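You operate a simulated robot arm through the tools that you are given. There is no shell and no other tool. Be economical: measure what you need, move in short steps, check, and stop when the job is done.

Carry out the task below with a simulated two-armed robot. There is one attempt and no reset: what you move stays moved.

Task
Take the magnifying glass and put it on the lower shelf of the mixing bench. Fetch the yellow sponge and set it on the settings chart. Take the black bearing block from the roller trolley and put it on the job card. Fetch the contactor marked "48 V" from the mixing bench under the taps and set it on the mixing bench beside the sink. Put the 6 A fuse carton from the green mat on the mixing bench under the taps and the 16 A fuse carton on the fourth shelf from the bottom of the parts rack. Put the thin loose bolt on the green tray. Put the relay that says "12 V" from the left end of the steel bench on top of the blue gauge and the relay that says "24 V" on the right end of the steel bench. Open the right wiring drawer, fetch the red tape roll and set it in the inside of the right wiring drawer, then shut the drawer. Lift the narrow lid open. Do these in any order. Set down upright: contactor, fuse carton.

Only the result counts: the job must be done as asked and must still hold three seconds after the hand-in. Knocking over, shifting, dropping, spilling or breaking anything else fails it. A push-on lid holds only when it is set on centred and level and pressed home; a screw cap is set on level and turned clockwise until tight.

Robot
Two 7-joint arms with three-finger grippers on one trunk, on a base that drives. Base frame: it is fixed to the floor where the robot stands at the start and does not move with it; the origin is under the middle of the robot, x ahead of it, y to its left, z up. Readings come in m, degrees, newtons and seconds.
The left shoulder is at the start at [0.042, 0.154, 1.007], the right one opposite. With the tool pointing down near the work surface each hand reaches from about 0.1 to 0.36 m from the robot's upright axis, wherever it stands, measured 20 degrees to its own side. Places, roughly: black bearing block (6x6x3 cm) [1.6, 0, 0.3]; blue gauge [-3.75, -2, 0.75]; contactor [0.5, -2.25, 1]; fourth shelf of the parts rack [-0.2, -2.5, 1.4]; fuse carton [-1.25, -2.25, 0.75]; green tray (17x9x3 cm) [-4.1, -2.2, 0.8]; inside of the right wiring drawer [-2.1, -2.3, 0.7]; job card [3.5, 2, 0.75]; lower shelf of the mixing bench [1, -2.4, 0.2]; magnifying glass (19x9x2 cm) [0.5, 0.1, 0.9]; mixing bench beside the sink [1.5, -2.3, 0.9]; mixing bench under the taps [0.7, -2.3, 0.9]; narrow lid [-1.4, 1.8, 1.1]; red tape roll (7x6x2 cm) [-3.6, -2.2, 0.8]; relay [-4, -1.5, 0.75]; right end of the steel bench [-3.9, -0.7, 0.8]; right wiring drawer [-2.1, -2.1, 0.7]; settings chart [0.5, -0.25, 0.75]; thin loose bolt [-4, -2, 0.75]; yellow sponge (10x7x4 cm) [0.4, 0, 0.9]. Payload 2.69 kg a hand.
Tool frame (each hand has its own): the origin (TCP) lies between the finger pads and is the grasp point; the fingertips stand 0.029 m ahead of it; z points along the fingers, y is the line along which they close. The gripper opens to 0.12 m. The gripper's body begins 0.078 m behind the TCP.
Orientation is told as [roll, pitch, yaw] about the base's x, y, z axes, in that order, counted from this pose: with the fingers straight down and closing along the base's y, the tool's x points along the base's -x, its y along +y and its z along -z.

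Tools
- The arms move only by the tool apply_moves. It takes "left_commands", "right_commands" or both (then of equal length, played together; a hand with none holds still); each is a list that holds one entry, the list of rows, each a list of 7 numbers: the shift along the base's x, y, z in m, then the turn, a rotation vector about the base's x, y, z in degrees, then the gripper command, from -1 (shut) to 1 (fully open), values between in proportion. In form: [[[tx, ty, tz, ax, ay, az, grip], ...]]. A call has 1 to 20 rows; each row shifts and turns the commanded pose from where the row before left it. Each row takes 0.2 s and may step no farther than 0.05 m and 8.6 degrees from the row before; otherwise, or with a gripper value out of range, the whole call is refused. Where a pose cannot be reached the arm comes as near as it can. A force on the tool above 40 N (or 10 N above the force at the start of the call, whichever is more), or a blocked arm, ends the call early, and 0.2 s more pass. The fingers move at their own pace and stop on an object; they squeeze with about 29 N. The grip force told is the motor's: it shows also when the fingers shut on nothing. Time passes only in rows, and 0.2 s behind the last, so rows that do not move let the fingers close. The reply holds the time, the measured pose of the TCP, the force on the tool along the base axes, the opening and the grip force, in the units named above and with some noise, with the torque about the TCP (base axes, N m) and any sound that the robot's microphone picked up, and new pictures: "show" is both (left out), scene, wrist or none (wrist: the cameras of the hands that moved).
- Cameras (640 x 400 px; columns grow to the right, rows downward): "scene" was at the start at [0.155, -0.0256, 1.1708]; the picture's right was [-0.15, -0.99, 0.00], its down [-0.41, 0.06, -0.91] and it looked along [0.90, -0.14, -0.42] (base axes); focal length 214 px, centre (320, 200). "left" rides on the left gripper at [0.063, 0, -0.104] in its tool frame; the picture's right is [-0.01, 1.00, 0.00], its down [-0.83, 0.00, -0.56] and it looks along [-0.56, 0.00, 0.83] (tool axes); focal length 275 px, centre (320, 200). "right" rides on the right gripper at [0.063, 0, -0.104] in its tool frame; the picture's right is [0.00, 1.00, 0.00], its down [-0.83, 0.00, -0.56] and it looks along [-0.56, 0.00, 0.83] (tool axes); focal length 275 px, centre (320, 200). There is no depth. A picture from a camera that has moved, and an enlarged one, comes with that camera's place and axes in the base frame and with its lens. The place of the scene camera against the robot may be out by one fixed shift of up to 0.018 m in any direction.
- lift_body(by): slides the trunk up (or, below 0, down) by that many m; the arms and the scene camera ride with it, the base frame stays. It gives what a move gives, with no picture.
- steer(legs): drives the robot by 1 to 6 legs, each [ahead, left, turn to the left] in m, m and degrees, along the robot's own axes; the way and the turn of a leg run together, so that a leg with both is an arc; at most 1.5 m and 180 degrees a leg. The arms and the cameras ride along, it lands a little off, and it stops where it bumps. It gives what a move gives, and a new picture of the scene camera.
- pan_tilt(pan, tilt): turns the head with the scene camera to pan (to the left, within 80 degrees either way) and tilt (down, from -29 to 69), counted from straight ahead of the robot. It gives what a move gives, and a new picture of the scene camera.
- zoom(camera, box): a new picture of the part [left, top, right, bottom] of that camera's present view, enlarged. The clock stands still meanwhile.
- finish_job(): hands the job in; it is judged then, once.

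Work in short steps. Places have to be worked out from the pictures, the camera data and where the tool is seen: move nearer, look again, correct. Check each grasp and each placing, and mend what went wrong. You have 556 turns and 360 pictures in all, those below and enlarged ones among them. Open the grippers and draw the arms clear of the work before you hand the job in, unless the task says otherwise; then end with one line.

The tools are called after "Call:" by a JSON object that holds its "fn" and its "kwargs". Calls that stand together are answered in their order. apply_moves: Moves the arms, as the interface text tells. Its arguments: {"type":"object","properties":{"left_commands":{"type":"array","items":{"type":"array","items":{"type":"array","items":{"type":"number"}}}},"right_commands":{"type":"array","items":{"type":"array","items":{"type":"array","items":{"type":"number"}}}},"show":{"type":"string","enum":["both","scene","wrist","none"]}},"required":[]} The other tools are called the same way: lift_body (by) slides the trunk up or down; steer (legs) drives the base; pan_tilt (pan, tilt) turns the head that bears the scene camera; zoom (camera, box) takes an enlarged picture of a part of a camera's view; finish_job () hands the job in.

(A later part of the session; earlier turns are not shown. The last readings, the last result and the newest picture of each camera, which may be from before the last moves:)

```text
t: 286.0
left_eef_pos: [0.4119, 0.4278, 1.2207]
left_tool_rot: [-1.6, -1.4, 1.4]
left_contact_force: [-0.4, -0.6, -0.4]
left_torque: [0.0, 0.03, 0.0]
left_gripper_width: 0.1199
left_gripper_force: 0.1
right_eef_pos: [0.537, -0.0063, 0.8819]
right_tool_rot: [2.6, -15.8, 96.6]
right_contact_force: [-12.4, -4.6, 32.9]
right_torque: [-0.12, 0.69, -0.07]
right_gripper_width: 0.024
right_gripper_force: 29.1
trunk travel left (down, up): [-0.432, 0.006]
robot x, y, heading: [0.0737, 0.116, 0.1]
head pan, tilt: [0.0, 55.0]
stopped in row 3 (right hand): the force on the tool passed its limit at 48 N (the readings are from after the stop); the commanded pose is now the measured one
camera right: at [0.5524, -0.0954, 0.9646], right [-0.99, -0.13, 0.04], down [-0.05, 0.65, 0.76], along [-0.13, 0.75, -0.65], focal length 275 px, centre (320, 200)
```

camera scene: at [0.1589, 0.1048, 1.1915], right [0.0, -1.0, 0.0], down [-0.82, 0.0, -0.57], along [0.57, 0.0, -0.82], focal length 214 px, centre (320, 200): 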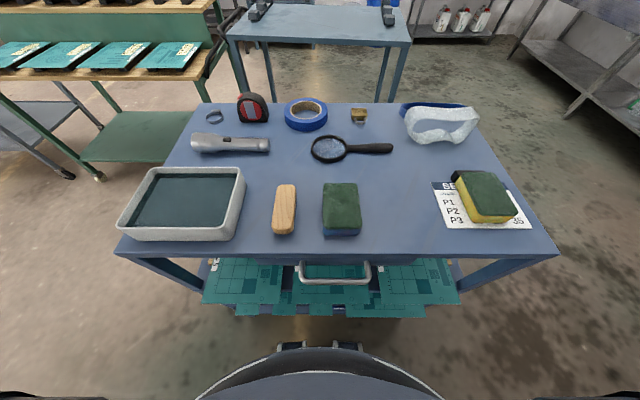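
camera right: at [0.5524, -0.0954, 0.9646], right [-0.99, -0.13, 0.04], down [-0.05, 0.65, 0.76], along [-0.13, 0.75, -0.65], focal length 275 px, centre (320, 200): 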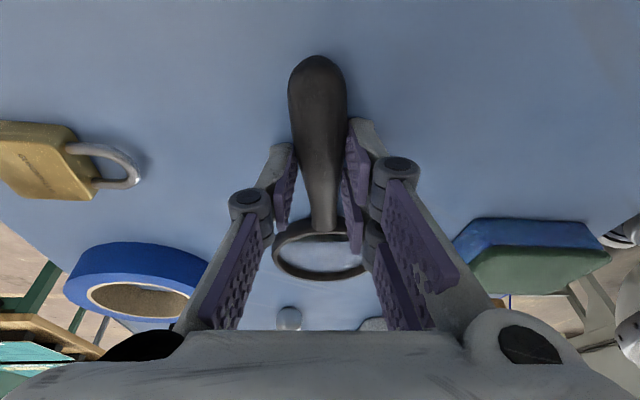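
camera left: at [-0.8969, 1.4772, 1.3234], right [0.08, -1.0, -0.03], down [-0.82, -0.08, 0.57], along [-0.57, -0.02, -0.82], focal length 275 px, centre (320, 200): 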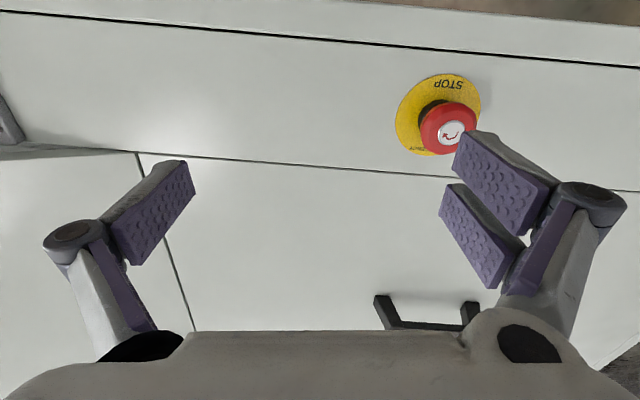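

The fingers are closed on the handle (24 mm). I ease up and lift.

Call:
{"fn": "apply_moves", "kwargs": {"right_commands": [[[0, 0, 0.004, 0, 0, 0, -1], [0, 0, 0, 0, 0, 0, -1], [0, 0, 0.02, 0, 0, 0, -1], [0, 0, 0.03, 0, 0, 0, -1], [0, 0, 0.04, 0, 0, 0, -1], [0, 0, 0, 0, 0, 0, -1]]], "show": "both"}}

```text
t: 287.4
left_eef_pos: [0.4158, 0.4266, 1.2189]
left_tool_rot: [-1.5, -1.1, 1.6]
left_contact_force: [0.4, -1.4, -0.4]
left_torque: [0.04, 0.01, -0.01]
left_gripper_width: 0.1201
left_gripper_force: 0.0
right_eef_pos: [0.538, -0.0065, 0.9705]
right_tool_rot: [2.8, -15.8, 96.5]
right_contact_force: [-0.2, 0.6, -1.6]
right_torque: [-0.08, -0.02, 0.02]
right_gripper_width: 0.0235
right_gripper_force: 29.4
trunk travel left (down, up): [-0.432, 0.006]
robot x, y, heading: [0.0745, 0.1142, 0.5]
head pan, tilt: [0.0, 55.0]
camera scene: at [0.1588, 0.1046, 1.1913], right [0.0, -1.0, 0.0], down [-0.82, 0.0, -0.57], along [0.57, 0.0, -0.82], focal length 214 px, centre (320, 200)
camera right: at [0.5541, -0.0946, 1.0526], right [-0.99, -0.13, 0.05], down [-0.05, 0.65, 0.76], along [-0.13, 0.75, -0.65], focal length 275 px, centre (320, 200)
```

scene: 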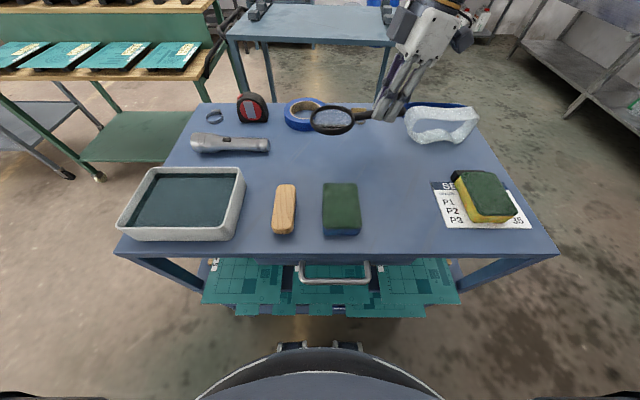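
right: 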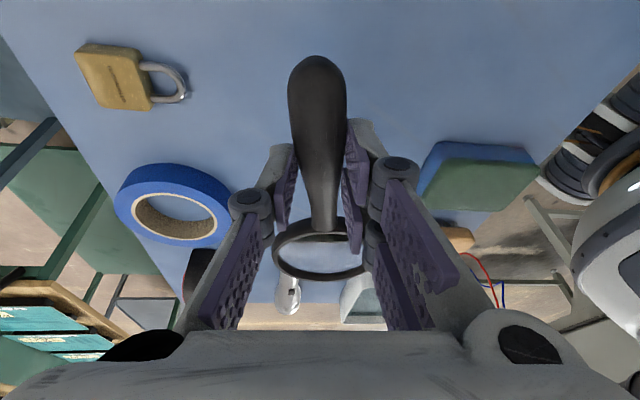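

The magnifying glass is held. I raise and retract it, then drive around toward the mixing bench.

Call:
{"fn": "apply_moves", "kwargs": {"right_commands": [[[-0.03, 0, 0.03, 0, 0, 0, -1], [-0.03, 0, 0.03, 0, 0, 0, -1], [-0.04, 0, 0.03, 0, 0, 0, -1], [-0.04, 0, 0.02, 0, 0, 0, -1], [0, 0, 0, 0, 0, 0, -1]]], "show": "none"}}

Call:
{"fn": "steer", "kwargs": {"legs": [[-0.3, 0, 0], [0, -1.1, 0], [0, 0, -90]]}}

Call:
{"fn": "pan_tilt", "kwargs": {"pan": 25, "tilt": 25}}

```text
t: 288.6
left_eef_pos: [0.4162, 0.4261, 1.2198]
left_tool_rot: [-1.6, -1.1, 1.6]
left_contact_force: [-0.5, 0.0, 0.3]
left_torque: [-0.02, 0.03, -0.01]
left_gripper_width: 0.12
left_gripper_force: 0.1
right_eef_pos: [0.4002, -0.0055, 1.0834]
right_tool_rot: [2.9, -15.7, 96.5]
right_contact_force: [0.2, 0.3, -1.0]
right_torque: [-0.09, 0.02, 0.01]
right_gripper_width: 0.0233
right_gripper_force: 28.7
trunk travel left (down, up): [-0.432, 0.006]
robot x, y, heading: [0.0764, 0.1157, 0.2]
head pan, tilt: [0.0, 55.0]
```

```text
t: 302.6
left_eef_pos: [0.1024, -1.2967, 1.2198]
left_tool_rot: [-1.5, -1.1, -87.5]
left_contact_force: [-0.2, -0.9, -0.1]
left_torque: [0.01, -0.01, -0.02]
left_gripper_width: 0.12
left_gripper_force: 0.0
right_eef_pos: [-0.3313, -1.2885, 1.0829]
right_tool_rot: [2.8, -15.8, 7.5]
right_contact_force: [-0.7, -1.0, -1.4]
right_torque: [-0.04, 0.04, -0.02]
right_gripper_width: 0.0234
right_gripper_force: 28.9
trunk travel left (down, up): [-0.432, 0.006]
robot x, y, heading: [-0.2136, -0.9644, -88.8]
head pan, tilt: [0.0, 55.0]
camera scene: at [-0.2128, -1.0564, 1.1914], right [-1.0, -0.02, 0.0], down [-0.02, 0.82, -0.57], along [0.01, -0.57, -0.82], focal length 214 px, centre (320, 200)
```

scene: 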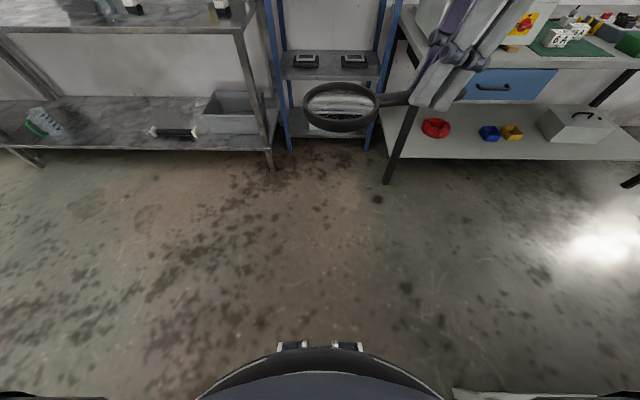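

```text
t: 303.6
left_eef_pos: [0.1013, -1.2966, 1.2199]
left_tool_rot: [-1.6, -1.1, -87.4]
left_contact_force: [-0.5, -0.3, -0.1]
left_torque: [0.02, 0.02, 0.0]
left_gripper_width: 0.1199
left_gripper_force: 0.0
right_eef_pos: [-0.3315, -1.288, 1.0821]
right_tool_rot: [2.8, -15.7, 7.5]
right_contact_force: [-0.4, -0.4, -1.4]
right_torque: [-0.01, 0.05, 0.02]
right_gripper_width: 0.0236
right_gripper_force: 28.9
trunk travel left (down, up): [-0.432, 0.006]
robot x, y, heading: [-0.2141, -0.9615, -88.7]
head pan, tilt: [25.0, 25.0]
camera scene: at [-0.1737, -1.0671, 1.2354], right [-0.9, -0.44, 0.0], down [-0.19, 0.38, -0.91], along [0.4, -0.81, -0.42], focal length 214 px, centre (320, 200)
```

scene: 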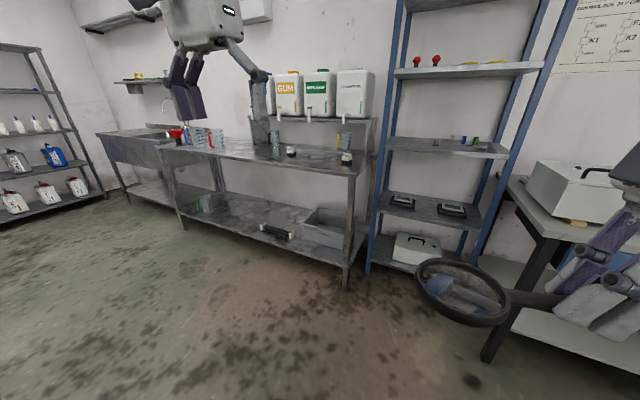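

The mixing bench's lower shelf front edge is at y≈-2.1; there is a free spot at x≈1.2 between the roller and the brush. I drive in front of it.

Call:
{"fn": "steer", "kwargs": {"legs": [[0, 0, -1.3], [0, 1.5, 0], [0.35, 0.05, 0]]}}

Call:
{"fn": "pan_tilt", "kwargs": {"pan": 0, "tilt": 40}}

```text
t: 317.1
left_eef_pos: [1.6244, -1.6177, 1.2198]
left_tool_rot: [-1.5, -1.1, -87.3]
left_contact_force: [-0.6, 0.1, 0.4]
left_torque: [0.02, 0.02, 0.0]
left_gripper_width: 0.1198
left_gripper_force: 0.1
right_eef_pos: [1.1909, -1.6111, 1.0829]
right_tool_rot: [2.8, -15.7, 7.7]
right_contact_force: [0.5, 0.5, -1.1]
right_torque: [0.02, 0.11, -0.01]
right_gripper_width: 0.0236
right_gripper_force: 28.8
trunk travel left (down, up): [-0.432, 0.006]
robot x, y, heading: [1.3036, -1.2832, -88.7]
head pan, tilt: [25.0, 25.0]
camera scene: at [1.3474, -1.3897, 1.2354], right [-0.9, -0.44, 0.0], down [-0.19, 0.38, -0.91], along [0.4, -0.81, -0.42], focal length 214 px, centre (320, 200)
```

scene: 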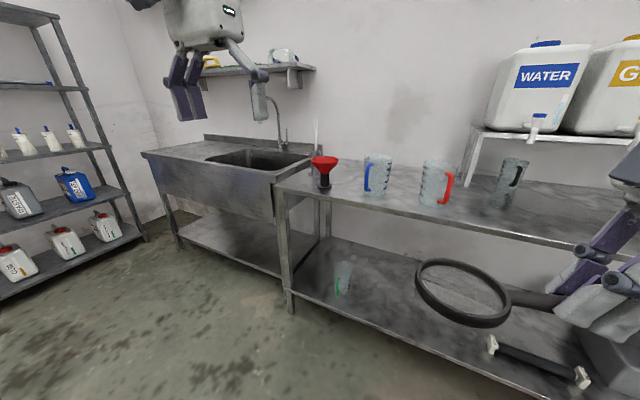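

```text
t: 318.0
left_eef_pos: [1.6235, -1.6181, 1.2202]
left_tool_rot: [-1.5, -1.2, -87.3]
left_contact_force: [0.3, -0.2, -0.2]
left_torque: [-0.02, -0.05, 0.0]
left_gripper_width: 0.1198
left_gripper_force: 0.2
right_eef_pos: [1.1917, -1.6106, 1.0832]
right_tool_rot: [2.8, -15.7, 7.7]
right_contact_force: [0.3, 0.9, -1.0]
right_torque: [0.01, 0.08, -0.03]
right_gripper_width: 0.0234
right_gripper_force: 28.7
trunk travel left (down, up): [-0.432, 0.006]
robot x, y, heading: [1.3036, -1.2823, -88.7]
head pan, tilt: [0.0, 40.0]
camera scene: at [1.3086, -1.3917, 1.2122], right [-1.0, -0.02, 0.0], down [-0.02, 0.64, -0.77], along [0.02, -0.77, -0.64], focal length 214 px, centre (320, 200)
```

scene: 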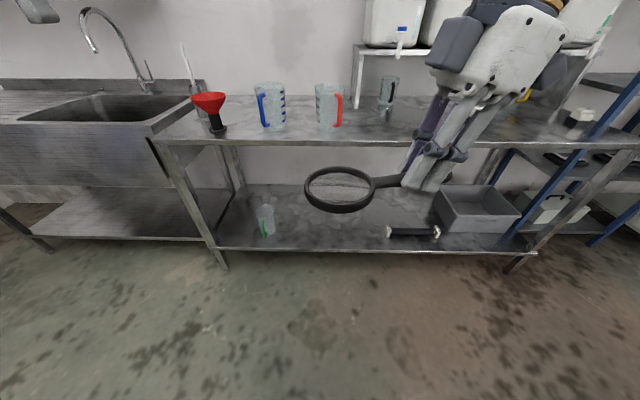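

The spot at x≈1.0–1.5 on the lower shelf is free. I lower the trunk fully while the hands are clear of the bench.

Call:
{"fn": "lift_body", "kwargs": {"by": -0.42}}

Call:
{"fn": "apply_moves", "kwargs": {"right_commands": [[[0, 0, -0.03, 0, 0, -8, -1], [0, 0, -0.03, 0, 0, -8, -1], [0, 0, -0.03, 0, 0, -8, -1], [0, 0, -0.03, 0, 0, -8, -1], [0, 0, -0.03, 0, 0, -8, -1], [0, 0, -0.03, 0, 0, -8, -1], [0, 0, -0.03, 0, 0, -8, -1], [0, 0, -0.03, 0, 0, -8, -1], [0, 0, 0, 0, 0, -8, -1], [0, 0, 0, 0, 0, -8, -1], [0, 0, 0, 0, 0, -8, -1], [0, 0, 0, 0, 0, -8, -1], [0, 0, 0, 0, 0, 0, -1]]], "show": "both"}}

```text
refused: -0.42 is not a number from -0.4 to 0.4
```

```text
t: 320.8
left_eef_pos: [1.6229, -1.619, 1.2205]
left_tool_rot: [-1.5, -1.3, -87.3]
left_contact_force: [0.1, 0.3, -0.6]
left_torque: [0.0, -0.03, -0.01]
left_gripper_width: 0.1199
left_gripper_force: 0.1
right_eef_pos: [1.1908, -1.6104, 0.8431]
right_tool_rot: [2.8, -15.6, -88.4]
right_contact_force: [0.2, -0.2, -1.8]
right_torque: [0.09, 0.03, 0.0]
right_gripper_width: 0.0235
right_gripper_force: 28.7
trunk travel left (down, up): [-0.432, 0.006]
robot x, y, heading: [1.3048, -1.2885, -88.5]
head pan, tilt: [0.0, 40.0]
camera scene: at [1.3083, -1.3918, 1.2121], right [-1.0, -0.02, 0.0], down [-0.01, 0.64, -0.77], along [0.02, -0.77, -0.64], focal length 214 px, centre (320, 200)
camera right: at [1.1819, -1.5229, 0.9256], right [1.0, 0.05, 0.05], down [-0.01, -0.65, 0.76], along [0.06, -0.76, -0.65], focal length 275 px, centre (320, 200)
```

scene: 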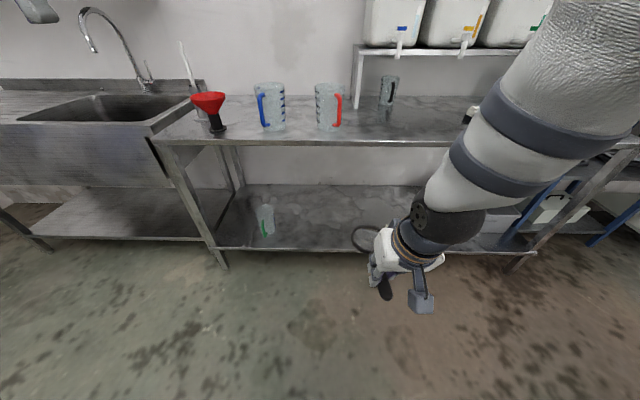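
right: 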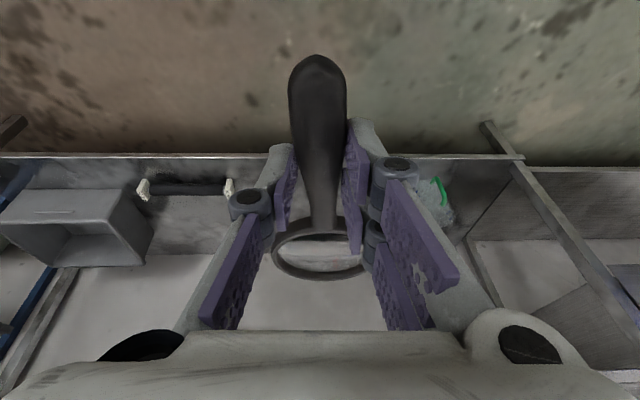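

The arm follows well. Now I lower the trunk by 0.4 m.

Call:
{"fn": "lift_body", "kwargs": {"by": -0.4}}

Call:
{"fn": "apply_moves", "kwargs": {"right_commands": [[[0, 0, -0.02, 0, 0, 0, -1], [0, 0, -0.02, 0, 0, 0, -1], [0, 0, -0.02, 0, 0, 0, -1], [0, 0, 0, 0, 0, 0, -1]]], "show": "both"}}

```text
t: 324.7
left_eef_pos: [1.6274, -1.7576, 0.5646]
left_tool_rot: [-0.4, 37.2, -86.9]
left_contact_force: [-0.2, -0.6, -0.2]
left_torque: [-0.01, 0.01, -0.03]
left_gripper_width: 0.1199
left_gripper_force: 0.1
right_eef_pos: [1.1893, -1.5446, 0.3031]
right_tool_rot: [3.0, 16.6, -88.3]
right_contact_force: [-0.5, 0.3, -1.4]
right_torque: [0.08, 0.05, 0.01]
right_gripper_width: 0.0235
right_gripper_force: 29.4
trunk travel left (down, up): [-0.032, 0.406]
robot x, y, heading: [1.3044, -1.2857, -88.9]
head pan, tilt: [0.0, 40.0]
```

```text
t: 325.7
left_eef_pos: [1.6274, -1.7571, 0.5645]
left_tool_rot: [-0.6, 37.1, -86.9]
left_contact_force: [0.4, 0.0, 0.1]
left_torque: [0.02, 0.01, -0.02]
left_gripper_width: 0.12
left_gripper_force: 0.1
right_eef_pos: [1.1882, -1.5444, 0.2425]
right_tool_rot: [3.0, 16.8, -88.3]
right_contact_force: [1.3, 0.8, -0.7]
right_torque: [0.04, 0.04, 0.02]
right_gripper_width: 0.0236
right_gripper_force: 29.0
trunk travel left (down, up): [-0.032, 0.406]
robot x, y, heading: [1.3046, -1.2868, -88.6]
head pan, tilt: [0.0, 40.0]
camera scene: at [1.3123, -1.5605, 0.7763], right [-1.0, -0.02, 0.0], down [-0.01, 0.64, -0.77], along [0.02, -0.77, -0.64], focal length 214 px, centre (320, 200)
camera right: at [1.1818, -1.5157, 0.3597], right [1.0, 0.02, 0.05], down [0.0, -0.96, 0.29], along [0.06, -0.29, -0.95], focal length 275 px, centre (320, 200)
```

scene: 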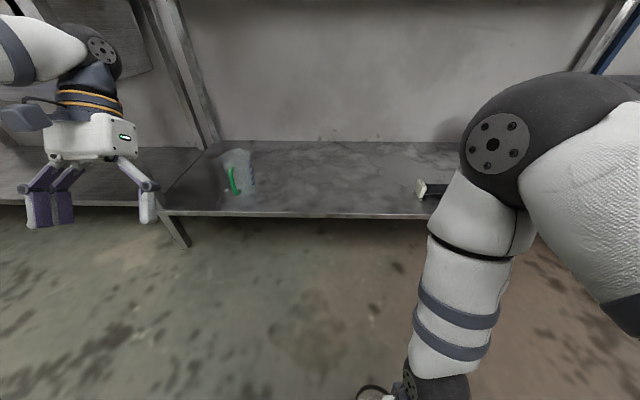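
right: 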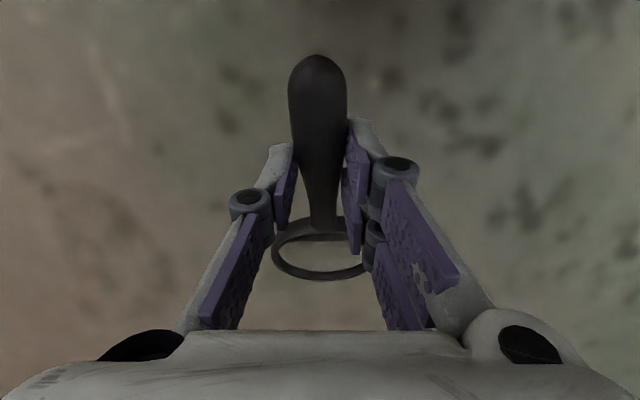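

Lowering also leans the torso forward, so the hand is tilted back now. I tilt it forward again by about 33° while raising it a bit, then check.

Call:
{"fn": "apply_moves", "kwargs": {"right_commands": [[[0, -0.03, 0.03, -8.2, 0, 0, -1], [0, -0.03, 0.03, -8.2, 0, 0, -1], [0, -0.03, 0.03, -8.2, 0, 0, -1], [0, -0.03, 0.03, -8.2, 0, 0, -1], [0, -0.03, 0, 0, 0, 0, -1], [0, 0, 0, 0, 0, 0, -1]]], "show": "wrist"}}

```text
t: 327.1
left_eef_pos: [1.6263, -1.7572, 0.5635]
left_tool_rot: [-0.5, 37.1, -86.9]
left_contact_force: [-0.2, 0.0, 1.3]
left_torque: [-0.01, 0.0, 0.01]
left_gripper_width: 0.12
left_gripper_force: 0.1
right_eef_pos: [1.1935, -1.697, 0.3597]
right_tool_rot: [2.1, -16.1, -88.3]
right_contact_force: [0.7, 0.2, -1.0]
right_torque: [0.07, 0.03, 0.0]
right_gripper_width: 0.0235
right_gripper_force: 28.7
right hand out of reach, approached as far as the arm can: row 2, 4
trunk travel left (down, up): [-0.032, 0.406]
robot x, y, heading: [1.3072, -1.2819, -88.6]
head pan, tilt: [0.0, 40.0]
camera right: at [1.1862, -1.609, 0.4417], right [1.0, 0.04, 0.03], down [0.0, -0.64, 0.76], along [0.05, -0.76, -0.64], focal length 275 px, centre (320, 200)
```

right: 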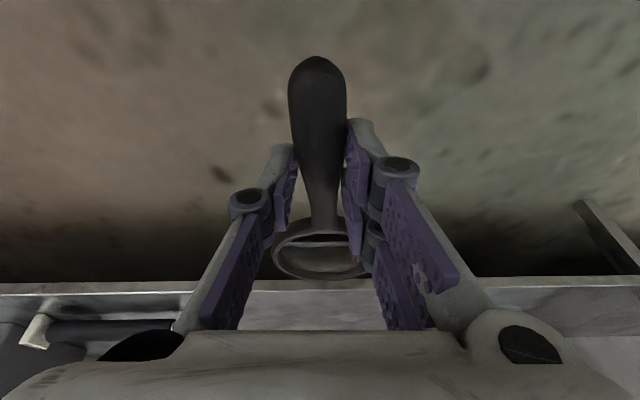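

The glass is now level at z 0.36. I pull the left hand back a bit, then drive 0.35 ahead toward the shelf.

Call:
{"fn": "apply_moves", "kwargs": {"left_commands": [[[0, 0.03, 0.02, 0, 0, 0, 0], [0, 0.03, 0.02, 0, 0, 0, 0], [0, 0.03, 0.01, 0, 0, 0, 0], [0, 0, 0, 0, 0, 0, 0]]], "show": "none"}}

Call:
{"fn": "steer", "kwargs": {"legs": [[0.35, 0, 0]]}}

Call:
{"fn": "apply_moves", "kwargs": {"right_commands": [[[0, 0, 0, 0, 0, 0, -1]]], "show": "wrist"}}

```text
t: 328.1
left_eef_pos: [1.605, -1.6704, 0.5694]
left_tool_rot: [-0.5, 37.1, -86.8]
left_contact_force: [0.6, 0.8, -0.9]
left_torque: [0.0, 0.02, 0.0]
left_gripper_width: 0.0599
left_gripper_force: 0.0
left hand out of reach, approached as far as the arm can: row 1, 2, 3
right_eef_pos: [1.1934, -1.6968, 0.3592]
right_tool_rot: [2.1, -16.1, -88.4]
right_contact_force: [-0.3, -0.3, 0.0]
right_torque: [0.09, 0.05, 0.02]
right_gripper_width: 0.0237
right_gripper_force: 29.1
trunk travel left (down, up): [-0.032, 0.406]
robot x, y, heading: [1.3086, -1.2857, -88.6]
head pan, tilt: [0.0, 40.0]
```

```text
t: 330.3
left_eef_pos: [1.6134, -2.0202, 0.5677]
left_tool_rot: [-0.5, 37.1, -86.9]
left_contact_force: [0.4, -0.2, -0.3]
left_torque: [0.02, 0.0, -0.03]
left_gripper_width: 0.06
left_gripper_force: 0.0
right_eef_pos: [1.2017, -2.0487, 0.3597]
right_tool_rot: [2.1, -16.1, -88.2]
right_contact_force: [0.1, -0.3, -1.6]
right_torque: [0.06, -0.01, -0.01]
right_gripper_width: 0.0235
right_gripper_force: 28.9
trunk travel left (down, up): [-0.032, 0.406]
robot x, y, heading: [1.3152, -1.6355, -88.8]
head pan, tilt: [0.0, 40.0]
camera scene: at [1.321, -1.9109, 0.7763], right [-1.0, -0.02, 0.0], down [-0.02, 0.64, -0.77], along [0.02, -0.77, -0.64], focal length 214 px, centre (320, 200)
```

scene: 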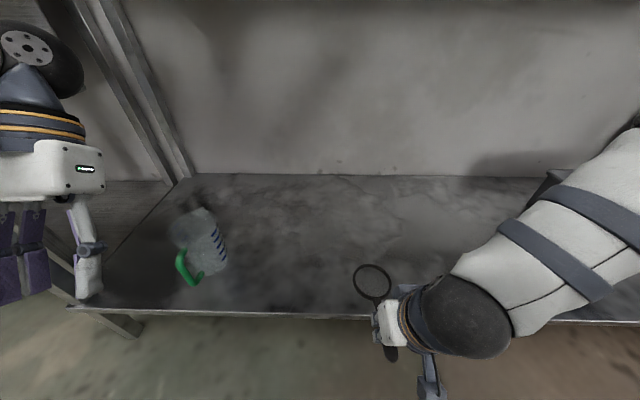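

```text
t: 330.7
left_eef_pos: [1.6132, -2.0206, 0.5678]
left_tool_rot: [-0.5, 37.1, -86.9]
left_contact_force: [-1.1, 0.0, -0.1]
left_torque: [0.02, -0.01, 0.02]
left_gripper_width: 0.0599
left_gripper_force: 0.0
right_eef_pos: [1.2026, -2.0469, 0.3594]
right_tool_rot: [2.1, -16.1, -88.1]
right_contact_force: [-0.2, 0.0, -1.6]
right_torque: [0.09, 0.03, 0.0]
right_gripper_width: 0.0235
right_gripper_force: 28.8
trunk travel left (down, up): [-0.032, 0.406]
robot x, y, heading: [1.314, -1.6368, -88.4]
head pan, tilt: [0.0, 40.0]
camera right: at [1.195, -1.9593, 0.4416], right [1.0, 0.05, 0.03], down [0.0, -0.64, 0.76], along [0.06, -0.76, -0.64], focal length 275 px, centre (320, 200)
```

right: 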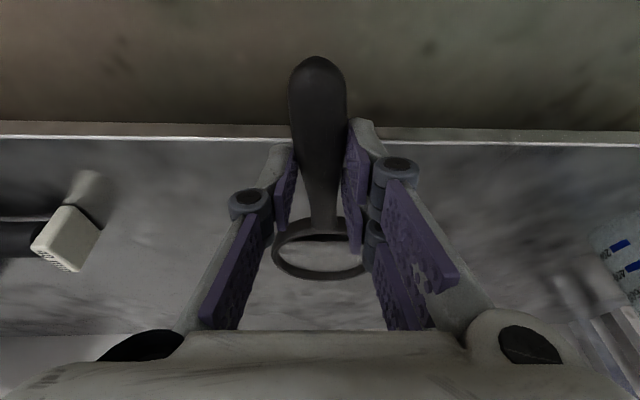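

The shelf's edge is at y≈-2.13, z≈0.22. I extend the arm forward 0.12 m over the shelf.

Call:
{"fn": "apply_moves", "kwargs": {"right_commands": [[[0, -0.03, 0, 0, 0, 0, -1], [0, -0.03, 0, 0, 0, 0, -1], [0, -0.03, 0, 0, 0, 0, -1], [0, -0.03, 0, 0, 0, 0, -1], [0, 0, 0, 0, 0, 0, -1]]], "show": "none"}}

Call:
{"fn": "steer", "kwargs": {"legs": [[0.06, 0, 0]]}}

```text
t: 331.9
left_eef_pos: [1.6118, -2.0203, 0.5691]
left_tool_rot: [-0.5, 37.1, -87.0]
left_contact_force: [-0.8, 0.2, -0.2]
left_torque: [0.0, 0.0, 0.0]
left_gripper_width: 0.0601
left_gripper_force: 0.0
right_eef_pos: [1.2023, -2.1692, 0.3606]
right_tool_rot: [2.0, -16.1, -88.2]
right_contact_force: [-0.6, 0.5, -0.8]
right_torque: [0.05, 0.03, 0.03]
right_gripper_width: 0.0234
right_gripper_force: 29.2
trunk travel left (down, up): [-0.032, 0.406]
robot x, y, heading: [1.3155, -1.6362, -88.6]
head pan, tilt: [0.0, 40.0]
```

```text
t: 332.9
left_eef_pos: [1.6135, -2.0798, 0.5679]
left_tool_rot: [-0.5, 37.1, -86.8]
left_contact_force: [0.6, -0.2, 0.0]
left_torque: [0.01, 0.01, -0.01]
left_gripper_width: 0.0599
left_gripper_force: 0.0
right_eef_pos: [1.2049, -2.2298, 0.3596]
right_tool_rot: [2.1, -16.2, -88.2]
right_contact_force: [-0.7, -0.3, -0.9]
right_torque: [0.06, 0.01, -0.02]
right_gripper_width: 0.0235
right_gripper_force: 28.5
trunk travel left (down, up): [-0.032, 0.406]
robot x, y, heading: [1.3161, -1.6954, -88.7]
head pan, tilt: [0.0, 40.0]
camera scene: at [1.3227, -1.9712, 0.7763], right [-1.0, -0.03, 0.0], down [-0.02, 0.64, -0.77], along [0.02, -0.77, -0.64], focal length 214 px, centre (320, 200)
```

scene: 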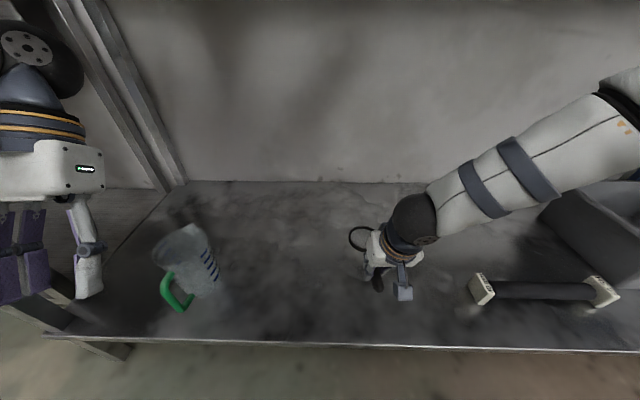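

The glass is over the free shelf area. I lower it carefully to contact.

Call:
{"fn": "apply_moves", "kwargs": {"right_commands": [[[0, 0, -0.03, 0, 0, 0, -1], [0, 0, -0.03, 0, 0, 0, -1], [0, 0, -0.015, 0, 0, 0, -1], [0, 0, -0.008, 0, 0, 0, -1], [0, 0, -0.005, 0, 0, 0, -1], [0, 0, 0, 0, 0, 0, -1]]], "show": "wrist"}}

```text
t: 334.3
left_eef_pos: [1.6153, -2.0809, 0.5665]
left_tool_rot: [-0.5, 37.1, -86.8]
left_contact_force: [0.8, 0.3, -0.1]
left_torque: [0.01, 0.01, -0.01]
left_gripper_width: 0.0602
left_gripper_force: 0.0
right_eef_pos: [1.2057, -2.2297, 0.2727]
right_tool_rot: [2.1, -16.2, -88.2]
right_contact_force: [0.0, -0.1, -1.4]
right_torque: [0.08, -0.01, 0.0]
right_gripper_width: 0.0235
right_gripper_force: 29.2
trunk travel left (down, up): [-0.032, 0.406]
robot x, y, heading: [1.3155, -1.6921, -88.5]
head pan, tilt: [0.0, 40.0]
camera right: at [1.1976, -2.1406, 0.3544], right [1.0, 0.05, 0.03], down [0.0, -0.64, 0.77], along [0.06, -0.76, -0.64], focal length 275 px, centre (320, 200)
```

right: 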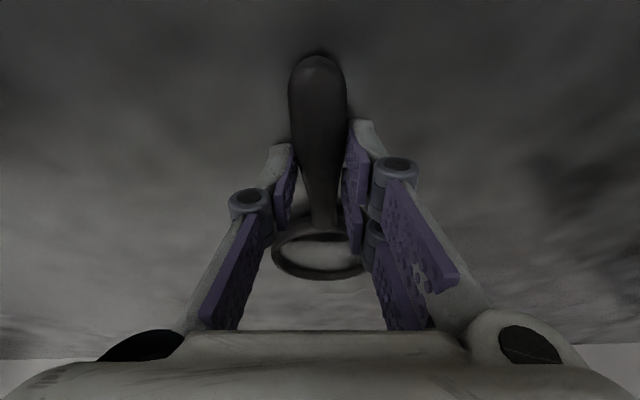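

Call:
{"fn": "apply_moves", "kwargs": {"right_commands": [[[0, 0, -0.005, 0, 0, 0, -1], [0, 0, -0.005, 0, 0, 0, -1], [0, 0, -0.004, 0, 0, 0, -1], [0, 0, -0.004, 0, 0, 0, -1], [0, 0, 0, 0, 0, 0, -1]]], "show": "none"}}

```text
t: 334.7
left_eef_pos: [1.6135, -2.0803, 0.5684]
left_tool_rot: [-0.6, 37.0, -86.8]
left_contact_force: [-0.1, -0.3, 0.0]
left_torque: [0.02, -0.01, 0.02]
left_gripper_width: 0.0598
left_gripper_force: 0.1
right_eef_pos: [1.2048, -2.2296, 0.2723]
right_tool_rot: [2.2, -16.5, -88.2]
right_contact_force: [-4.0, 8.9, 25.0]
right_torque: [0.69, -0.28, 0.16]
right_gripper_width: 0.0237
right_gripper_force: 28.4
trunk travel left (down, up): [-0.032, 0.406]
robot x, y, heading: [1.3136, -1.6941, -88.4]
head pan, tilt: [0.0, 40.0]
stopped in row 1 (right hand): the force on the tool passed its limit at 50 N (the readings are from after the stop); the commanded pose is now the measured one
```

Contact at z 0.272. I release and withdraw upward and back.

Call:
{"fn": "apply_moves", "kwargs": {"right_commands": [[[0, 0, 0.001, 0, 0, 0, -0.4], [0, 0, 0, 0, 0, 0, 0], [0, 0, 0, 0, 0, 0, 0], [0, 0, 0.02, 0, 0, 0, 0], [0, 0, 0.04, 0, 0, 0, 0], [0, 0.02, 0.04, 0, 0, 0, 0], [0, 0.04, 0.01, 0, 0, 0, 0]]], "show": "both"}}

```text
t: 336.3
left_eef_pos: [1.6152, -2.0799, 0.5685]
left_tool_rot: [-0.6, 37.1, -86.8]
left_contact_force: [-0.1, -0.1, 0.5]
left_torque: [0.01, -0.01, 0.0]
left_gripper_width: 0.0597
left_gripper_force: 0.0
right_eef_pos: [1.2048, -2.1694, 0.3823]
right_tool_rot: [2.1, -16.5, -88.2]
right_contact_force: [0.4, 0.2, -0.4]
right_torque: [0.01, 0.02, -0.03]
right_gripper_width: 0.06
right_gripper_force: 0.0
trunk travel left (down, up): [-0.032, 0.406]
robot x, y, heading: [1.3148, -1.6926, -88.8]
head pan, tilt: [0.0, 40.0]
camera scene: at [1.3225, -1.971, 0.7763], right [-1.0, -0.02, 0.0], down [-0.02, 0.64, -0.77], along [0.02, -0.77, -0.64], focal length 214 px, centre (320, 200)
camera right: at [1.1977, -2.0803, 0.4635], right [1.0, 0.05, 0.03], down [0.0, -0.64, 0.77], along [0.06, -0.77, -0.64], focal length 275 px, centre (320, 200)
```

scene: 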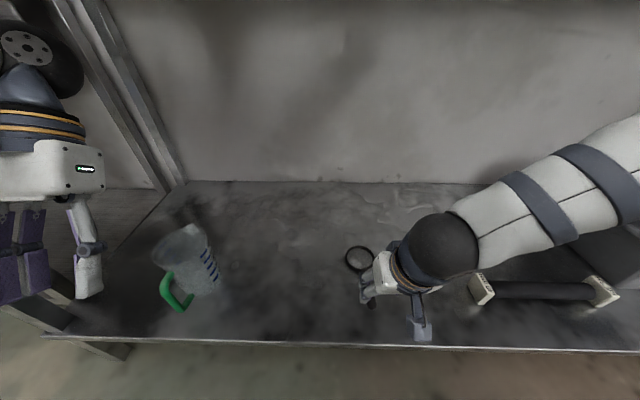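
right: 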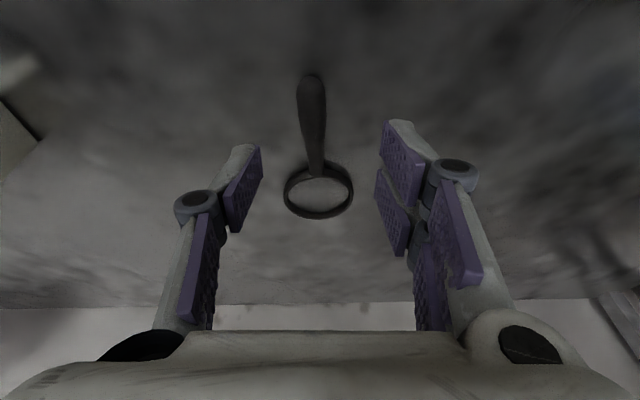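

The magnifying glass lies flat on the lower shelf. I back out and raise the trunk.

Call:
{"fn": "steer", "kwargs": {"legs": [[-0.45, 0, 0]]}}

Call:
{"fn": "lift_body", "kwargs": {"by": 0.4}}

Call:
{"fn": "pan_tilt", "kwargs": {"pan": -35, "tilt": 25}}

```text
t: 339.1
left_eef_pos: [1.6032, -1.6258, 0.5676]
left_tool_rot: [-0.5, 37.1, -86.9]
left_contact_force: [-0.5, -0.3, -0.3]
left_torque: [-0.03, -0.02, -0.02]
left_gripper_width: 0.0598
left_gripper_force: 0.1
right_eef_pos: [1.1935, -1.7138, 0.3816]
right_tool_rot: [2.1, -16.3, -88.4]
right_contact_force: [-0.5, 0.8, -0.3]
right_torque: [0.01, 0.02, 0.02]
right_gripper_width: 0.0601
right_gripper_force: 0.0
trunk travel left (down, up): [-0.032, 0.406]
robot x, y, heading: [1.3069, -1.2405, -88.8]
head pan, tilt: [0.0, 40.0]
camera scene: at [1.3112, -1.5153, 0.7763], right [-1.0, -0.02, 0.0], down [-0.01, 0.64, -0.77], along [0.02, -0.77, -0.64], focal length 214 px, centre (320, 200)
```

scene: 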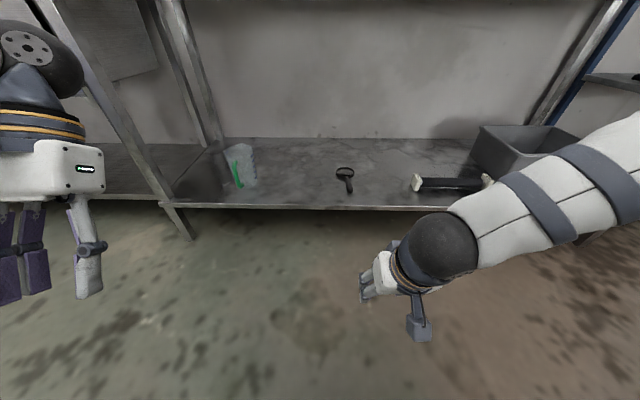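

```text
t: 342.9
left_eef_pos: [1.6034, -1.6249, 0.9679]
left_tool_rot: [-0.5, 37.2, -87.1]
left_contact_force: [-0.4, 0.2, -0.1]
left_torque: [0.01, 0.04, -0.01]
left_gripper_width: 0.0596
left_gripper_force: 0.0
right_eef_pos: [1.1918, -1.7129, 0.7796]
right_tool_rot: [2.1, -16.1, -88.4]
right_contact_force: [-0.5, -1.1, -0.5]
right_torque: [0.05, 0.0, 0.0]
right_gripper_width: 0.0599
right_gripper_force: 0.1
trunk travel left (down, up): [-0.432, 0.006]
robot x, y, heading: [1.303, -1.2412, -88.6]
head pan, tilt: [0.0, 40.0]
```

```text
t: 343.9
left_eef_pos: [1.6041, -1.6263, 0.9671]
left_tool_rot: [-0.5, 37.1, -87.0]
left_contact_force: [-0.5, 1.0, -0.1]
left_torque: [0.04, 0.0, 0.0]
left_gripper_width: 0.06
left_gripper_force: 0.1
right_eef_pos: [1.1938, -1.7128, 0.7817]
right_tool_rot: [2.1, -16.3, -88.4]
right_contact_force: [-0.6, 0.3, -0.3]
right_torque: [0.0, 0.01, -0.04]
right_gripper_width: 0.06
right_gripper_force: 0.1
trunk travel left (down, up): [-0.432, 0.006]
robot x, y, heading: [1.3044, -1.2377, -88.4]
head pan, tilt: [-35.0, 25.0]
camera scene: at [1.2545, -1.3382, 1.2354], right [-0.83, 0.55, 0.0], down [0.23, 0.35, -0.91], along [-0.5, -0.75, -0.42], focal length 214 px, centre (320, 200)
```

scene: 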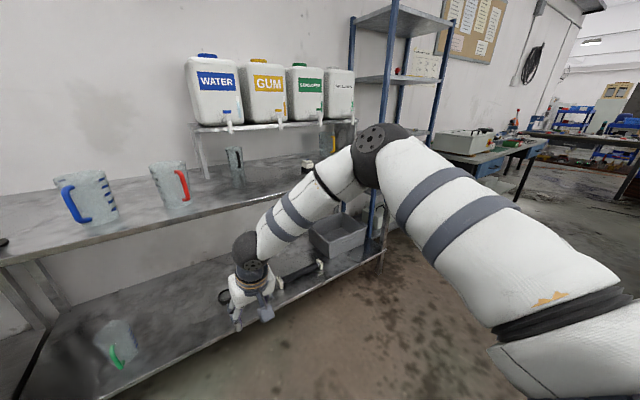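

I raise the right hand above bench level and slide to x≈0.65 to look at the contactors under the taps.

Call:
{"fn": "apply_moves", "kwargs": {"right_commands": [[[0, 0.01, 0.04, 0, 0, 0, 0], [0, 0.01, 0.04, 0, 0, 0, 0], [0, 0.01, 0.04, 0, 0, 0, 0], [0, 0.01, 0.04, 0, 0, 0, 0], [0, 0.01, 0.04, 0, 0, 0, 0], [0, 0.01, 0.04, 0, 0, 0, 0], [0, 0.01, 0.04, 0, 0, 0, 0], [0, 0, 0, 0, 0, 0, 0]]], "show": "none"}}

Call:
{"fn": "steer", "kwargs": {"legs": [[0.05, -0.6, -1.5]]}}

Call:
{"fn": "pan_tilt", "kwargs": {"pan": 0, "tilt": 30}}

```text
t: 345.7
left_eef_pos: [1.6031, -1.626, 0.9687]
left_tool_rot: [-0.4, 37.1, -87.0]
left_contact_force: [-0.4, -0.7, -0.4]
left_torque: [0.02, 0.0, -0.02]
left_gripper_width: 0.0602
left_gripper_force: 0.0
right_eef_pos: [1.1922, -1.644, 1.0621]
right_tool_rot: [2.1, -16.3, -88.5]
right_contact_force: [0.1, -1.4, -0.2]
right_torque: [0.05, -0.01, 0.01]
right_gripper_width: 0.0598
right_gripper_force: 0.2
trunk travel left (down, up): [-0.432, 0.006]
robot x, y, heading: [1.3066, -1.2393, -88.7]
head pan, tilt: [-35.0, 25.0]
```

```text
t: 350.8
left_eef_pos: [0.9928, -1.688, 0.9681]
left_tool_rot: [-0.5, 37.1, -88.8]
left_contact_force: [0.0, -0.6, -0.4]
left_torque: [0.02, 0.02, 0.01]
left_gripper_width: 0.0601
left_gripper_force: 0.1
right_eef_pos: [0.5822, -1.6933, 1.0623]
right_tool_rot: [2.0, -16.2, -90.1]
right_contact_force: [-0.7, -0.4, 0.2]
right_torque: [0.03, -0.01, 0.01]
right_gripper_width: 0.06
right_gripper_force: 0.1
trunk travel left (down, up): [-0.432, 0.006]
robot x, y, heading: [0.7066, -1.2929, -90.6]
head pan, tilt: [-35.0, 25.0]
camera scene: at [0.6527, -1.3897, 1.2354], right [-0.81, 0.58, 0.0], down [0.25, 0.34, -0.91], along [-0.53, -0.74, -0.42], focal length 214 px, centre (320, 200)
```

scene: 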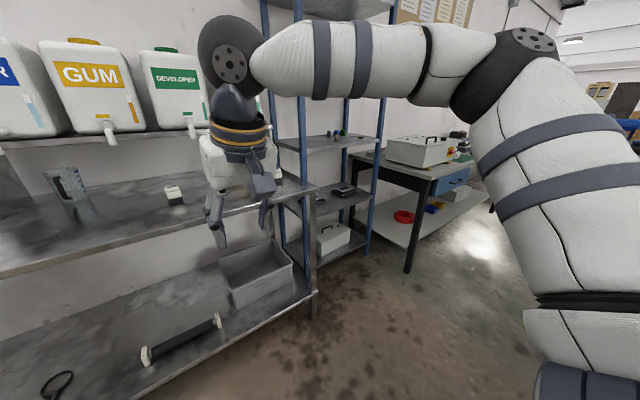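

```text
t: 351.8
left_eef_pos: [0.9925, -1.688, 0.9672]
left_tool_rot: [-0.6, 37.1, -88.8]
left_contact_force: [-0.1, -0.3, -1.1]
left_torque: [-0.03, 0.02, -0.02]
left_gripper_width: 0.06
left_gripper_force: 0.0
right_eef_pos: [0.5814, -1.6924, 1.061]
right_tool_rot: [2.1, -16.3, -90.1]
right_contact_force: [-0.5, -1.0, 0.0]
right_torque: [0.0, 0.01, 0.02]
right_gripper_width: 0.0597
right_gripper_force: 0.0
trunk travel left (down, up): [-0.432, 0.006]
robot x, y, heading: [0.7058, -1.2915, -90.4]
head pan, tilt: [0.0, 30.0]
camera scene: at [0.7055, -1.4051, 1.2275], right [-1.0, 0.01, 0.0], down [0.0, 0.5, -0.87], along [-0.01, -0.87, -0.5], focal length 214 px, centre (320, 200)
```

scene: 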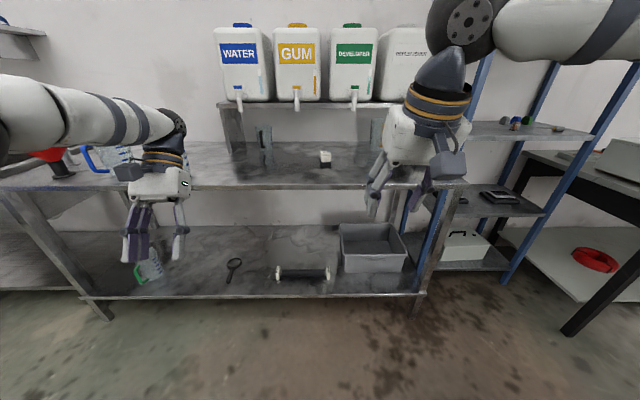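

Call:
{"fn": "zoom", "kwargs": {"camera": "scene", "box": [230, 100, 470, 200]}}

```text
2.67 times, centred on (350, 150) of scene
camera zoom: at [0.7055, -1.4051, 1.2275], right [-1.0, 0.01, 0.0], down [0.0, 0.5, -0.87], along [-0.01, -0.87, -0.5], focal length 572 px, centre (240, 333)
```

zoom: 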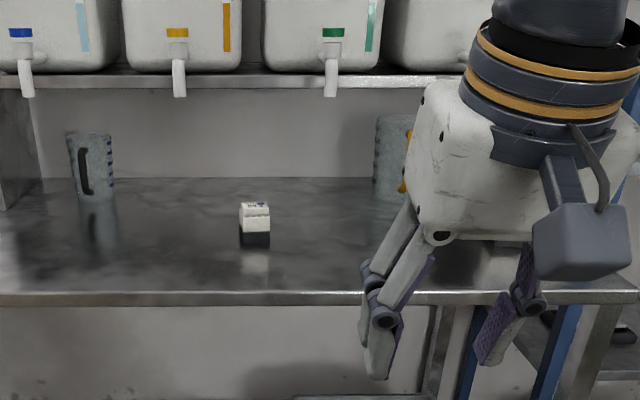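

Call:
{"fn": "apply_moves", "kwargs": {"right_commands": [[[0.0, 0, 0.02, 0, 0, 0, 0.3], [0, 0, 0.02, 0, 0, 0, 0.3]]], "show": "wrist"}}

Call:
{"fn": "zoom", "kwargs": {"camera": "scene", "box": [300, 130, 380, 180]}}

```text
t: 352.4
left_eef_pos: [0.9917, -1.6869, 0.9677]
left_tool_rot: [-0.5, 37.0, -88.7]
left_contact_force: [0.6, 0.1, 0.5]
left_torque: [0.02, -0.01, 0.01]
left_gripper_width: 0.0601
left_gripper_force: 0.1
right_eef_pos: [0.5829, -1.6925, 1.1021]
right_tool_rot: [2.0, -16.4, -90.1]
right_contact_force: [0.1, 0.1, -0.2]
right_torque: [0.01, 0.0, -0.02]
right_gripper_width: 0.0781
right_gripper_force: 0.0
trunk travel left (down, up): [-0.432, 0.006]
robot x, y, heading: [0.7031, -1.2914, -90.7]
head pan, tilt: [0.0, 30.0]
camera right: at [0.5778, -1.6035, 1.1835], right [1.0, 0.01, 0.03], down [-0.02, -0.64, 0.77], along [0.03, -0.77, -0.64], focal length 275 px, centre (320, 200)
```

right: 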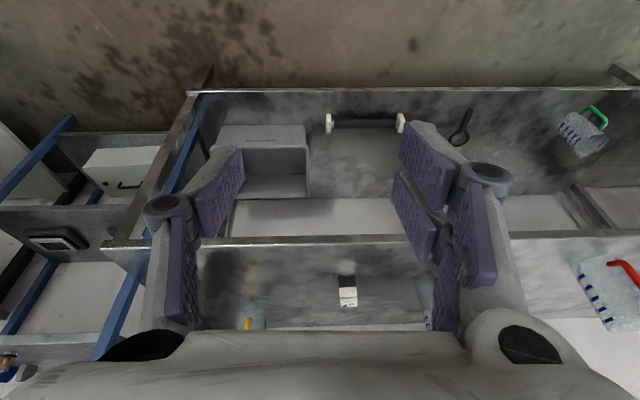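

```text
8.00 times, centred on (340, 155) of scene
camera zoom: at [0.7057, -1.405, 1.2275], right [-1.0, 0.01, 0.0], down [0.0, 0.5, -0.87], along [-0.01, -0.87, -0.5], focal length 1716 px, centre (160, 560)
```

zoom: 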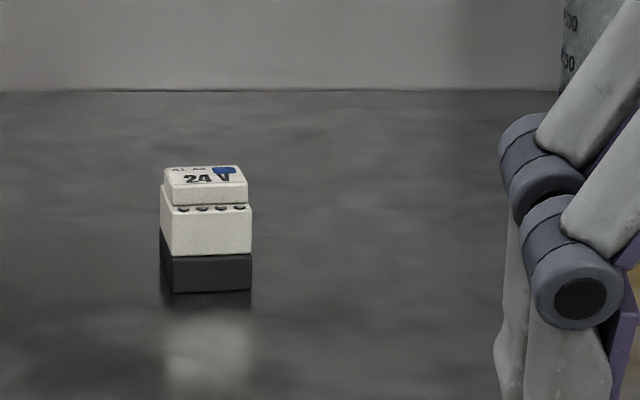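

The one in view says 24 V. The other, at about (0.25, -2.26), should be the 48 V one; I slide right and look.

Call:
{"fn": "steer", "kwargs": {"legs": [[0, -0.35, 0.6]]}}

Call:
{"fn": "apply_moves", "kwargs": {"right_commands": [[[0.0, 0, 0, 0, 0, 0, 0.3]]], "show": "wrist"}}

```text
t: 355.6
left_eef_pos: [0.6485, -1.6829, 0.9687]
left_tool_rot: [-0.6, 37.0, -88.3]
left_contact_force: [0.7, 0.2, -0.5]
left_torque: [0.04, -0.02, -0.01]
left_gripper_width: 0.0598
left_gripper_force: 0.0
right_eef_pos: [0.2402, -1.6921, 1.1001]
right_tool_rot: [2.1, -16.3, -89.6]
right_contact_force: [-0.6, -0.5, 0.6]
right_torque: [0.03, 0.02, 0.02]
right_gripper_width: 0.0781
right_gripper_force: 0.2
trunk travel left (down, up): [-0.432, 0.006]
robot x, y, heading: [0.3582, -1.293, -89.9]
head pan, tilt: [0.0, 30.0]
camera scene: at [0.3599, -1.4039, 1.2275], right [-1.0, 0.0, 0.0], down [0.0, 0.5, -0.87], along [0.0, -0.87, -0.5], focal length 214 px, centre (320, 200)
```

scene: 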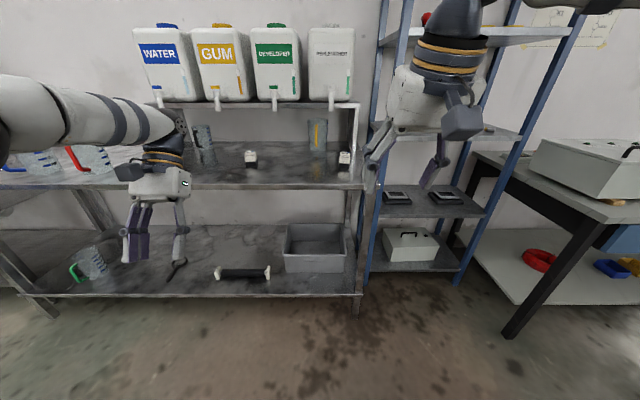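

```text
t: 356.0
left_eef_pos: [0.6495, -1.6836, 0.9672]
left_tool_rot: [-0.5, 37.1, -88.2]
left_contact_force: [0.3, 0.2, -0.3]
left_torque: [0.03, -0.02, 0.01]
left_gripper_width: 0.0599
left_gripper_force: 0.1
right_eef_pos: [0.2389, -1.6932, 1.1021]
right_tool_rot: [2.1, -16.3, -89.6]
right_contact_force: [-0.1, 0.2, 0.0]
right_torque: [0.01, -0.04, 0.0]
right_gripper_width: 0.078
right_gripper_force: 0.1
trunk travel left (down, up): [-0.432, 0.006]
robot x, y, heading: [0.3633, -1.2885, -90.0]
head pan, tilt: [0.0, 30.0]
camera right: at [0.2344, -1.6037, 1.1832], right [1.0, 0.02, 0.03], down [-0.01, -0.64, 0.77], along [0.04, -0.77, -0.64], focal length 275 px, centre (320, 200)
```

right: 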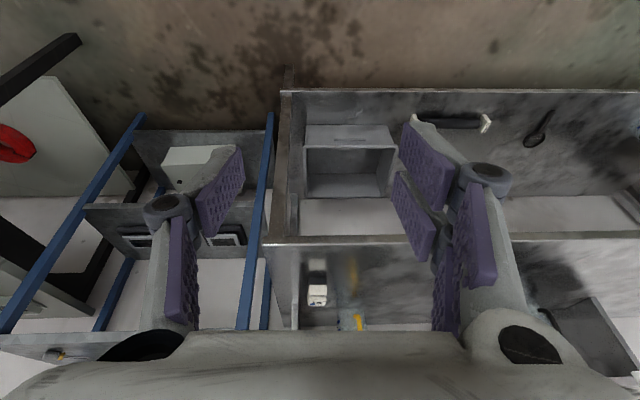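

Call:
{"fn": "zoom", "kwargs": {"camera": "scene", "box": [220, 130, 380, 230]}}

```text
4.00 times, centred on (300, 180) of scene
camera zoom: at [0.3601, -1.4039, 1.2275], right [-1.0, 0.0, 0.0], down [0.0, 0.5, -0.87], along [0.0, -0.87, -0.5], focal length 858 px, centre (400, 280)
```

zoom: 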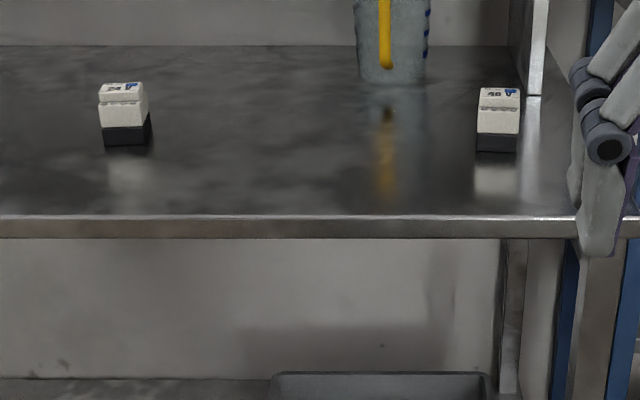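

The right one reads 48 V, at about (0.25, -2.25). I drive ahead 0.45 m with the right hand above bench level.

Call:
{"fn": "apply_moves", "kwargs": {"left_commands": [[[0, 0.02, 0.03, 0, 0, 0, 0], [0, 0.02, 0.03, 0, 0, 0, 0], [0, 0.02, 0.03, 0, 0, 0, 0], [0, 0.02, 0.03, 0, 0, 0, 0]]], "show": "none"}}

Call:
{"fn": "steer", "kwargs": {"legs": [[0.45, 0, 0]]}}

Call:
{"fn": "apply_moves", "kwargs": {"right_commands": [[[0.0, 0, 0, 0, 0, 0, 0.3]]], "show": "wrist"}}

```text
t: 357.0
left_eef_pos: [0.6482, -1.6034, 1.0879]
left_tool_rot: [-0.4, 37.1, -88.2]
left_contact_force: [0.3, 0.4, 0.0]
left_torque: [-0.05, 0.0, 0.04]
left_gripper_width: 0.0599
left_gripper_force: 0.1
right_eef_pos: [0.2396, -1.6921, 1.1012]
right_tool_rot: [2.1, -16.4, -89.5]
right_contact_force: [-0.2, 0.0, 0.0]
right_torque: [0.01, -0.03, -0.03]
right_gripper_width: 0.0782
right_gripper_force: 0.0
trunk travel left (down, up): [-0.432, 0.006]
robot x, y, heading: [0.3617, -1.287, -90.0]
head pan, tilt: [0.0, 30.0]
```

```text
t: 359.8
left_eef_pos: [0.6523, -2.0668, 1.0878]
left_tool_rot: [-0.4, 37.1, -88.0]
left_contact_force: [0.0, 0.0, -0.1]
left_torque: [-0.03, 0.03, 0.01]
left_gripper_width: 0.0599
left_gripper_force: 0.0
right_eef_pos: [0.2423, -2.1545, 1.102]
right_tool_rot: [2.1, -16.3, -89.4]
right_contact_force: [0.2, -0.7, -0.3]
right_torque: [-0.01, 0.02, -0.02]
right_gripper_width: 0.0779
right_gripper_force: 0.2
trunk travel left (down, up): [-0.432, 0.006]
robot x, y, heading: [0.362, -1.7498, -89.7]
head pan, tilt: [0.0, 30.0]
camera scene: at [0.3618, -1.8661, 1.2275], right [-1.0, 0.0, 0.0], down [0.0, 0.5, -0.87], along [0.0, -0.87, -0.5], focal length 214 px, centre (320, 200)
```

scene: 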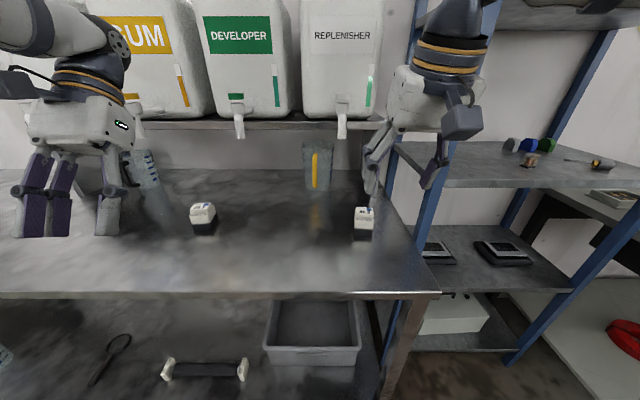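

```text
t: 360.2
left_eef_pos: [0.6508, -2.0655, 1.0879]
left_tool_rot: [-0.4, 37.2, -88.1]
left_contact_force: [1.0, -0.4, 1.1]
left_torque: [0.01, -0.01, 0.02]
left_gripper_width: 0.0598
left_gripper_force: 0.0
right_eef_pos: [0.2423, -2.1557, 1.1017]
right_tool_rot: [2.2, -16.4, -89.3]
right_contact_force: [-0.5, 1.1, -0.6]
right_torque: [-0.03, -0.01, -0.02]
right_gripper_width: 0.078
right_gripper_force: 0.1
trunk travel left (down, up): [-0.432, 0.006]
robot x, y, heading: [0.3643, -1.7529, -89.9]
head pan, tilt: [0.0, 30.0]
camera right: at [0.2366, -2.0659, 1.1833], right [1.0, 0.03, 0.03], down [-0.01, -0.64, 0.77], along [0.04, -0.77, -0.64], focal length 275 px, centre (320, 200)
```

right: 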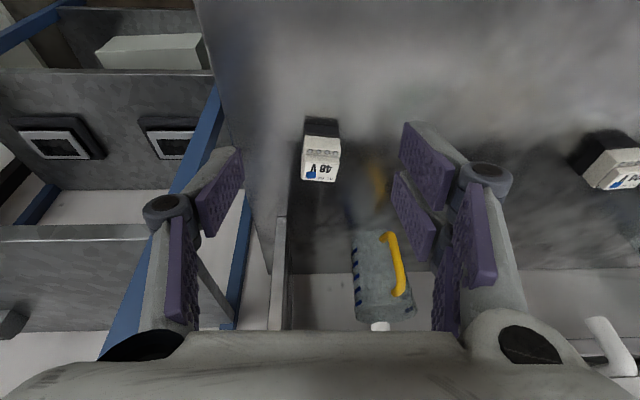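

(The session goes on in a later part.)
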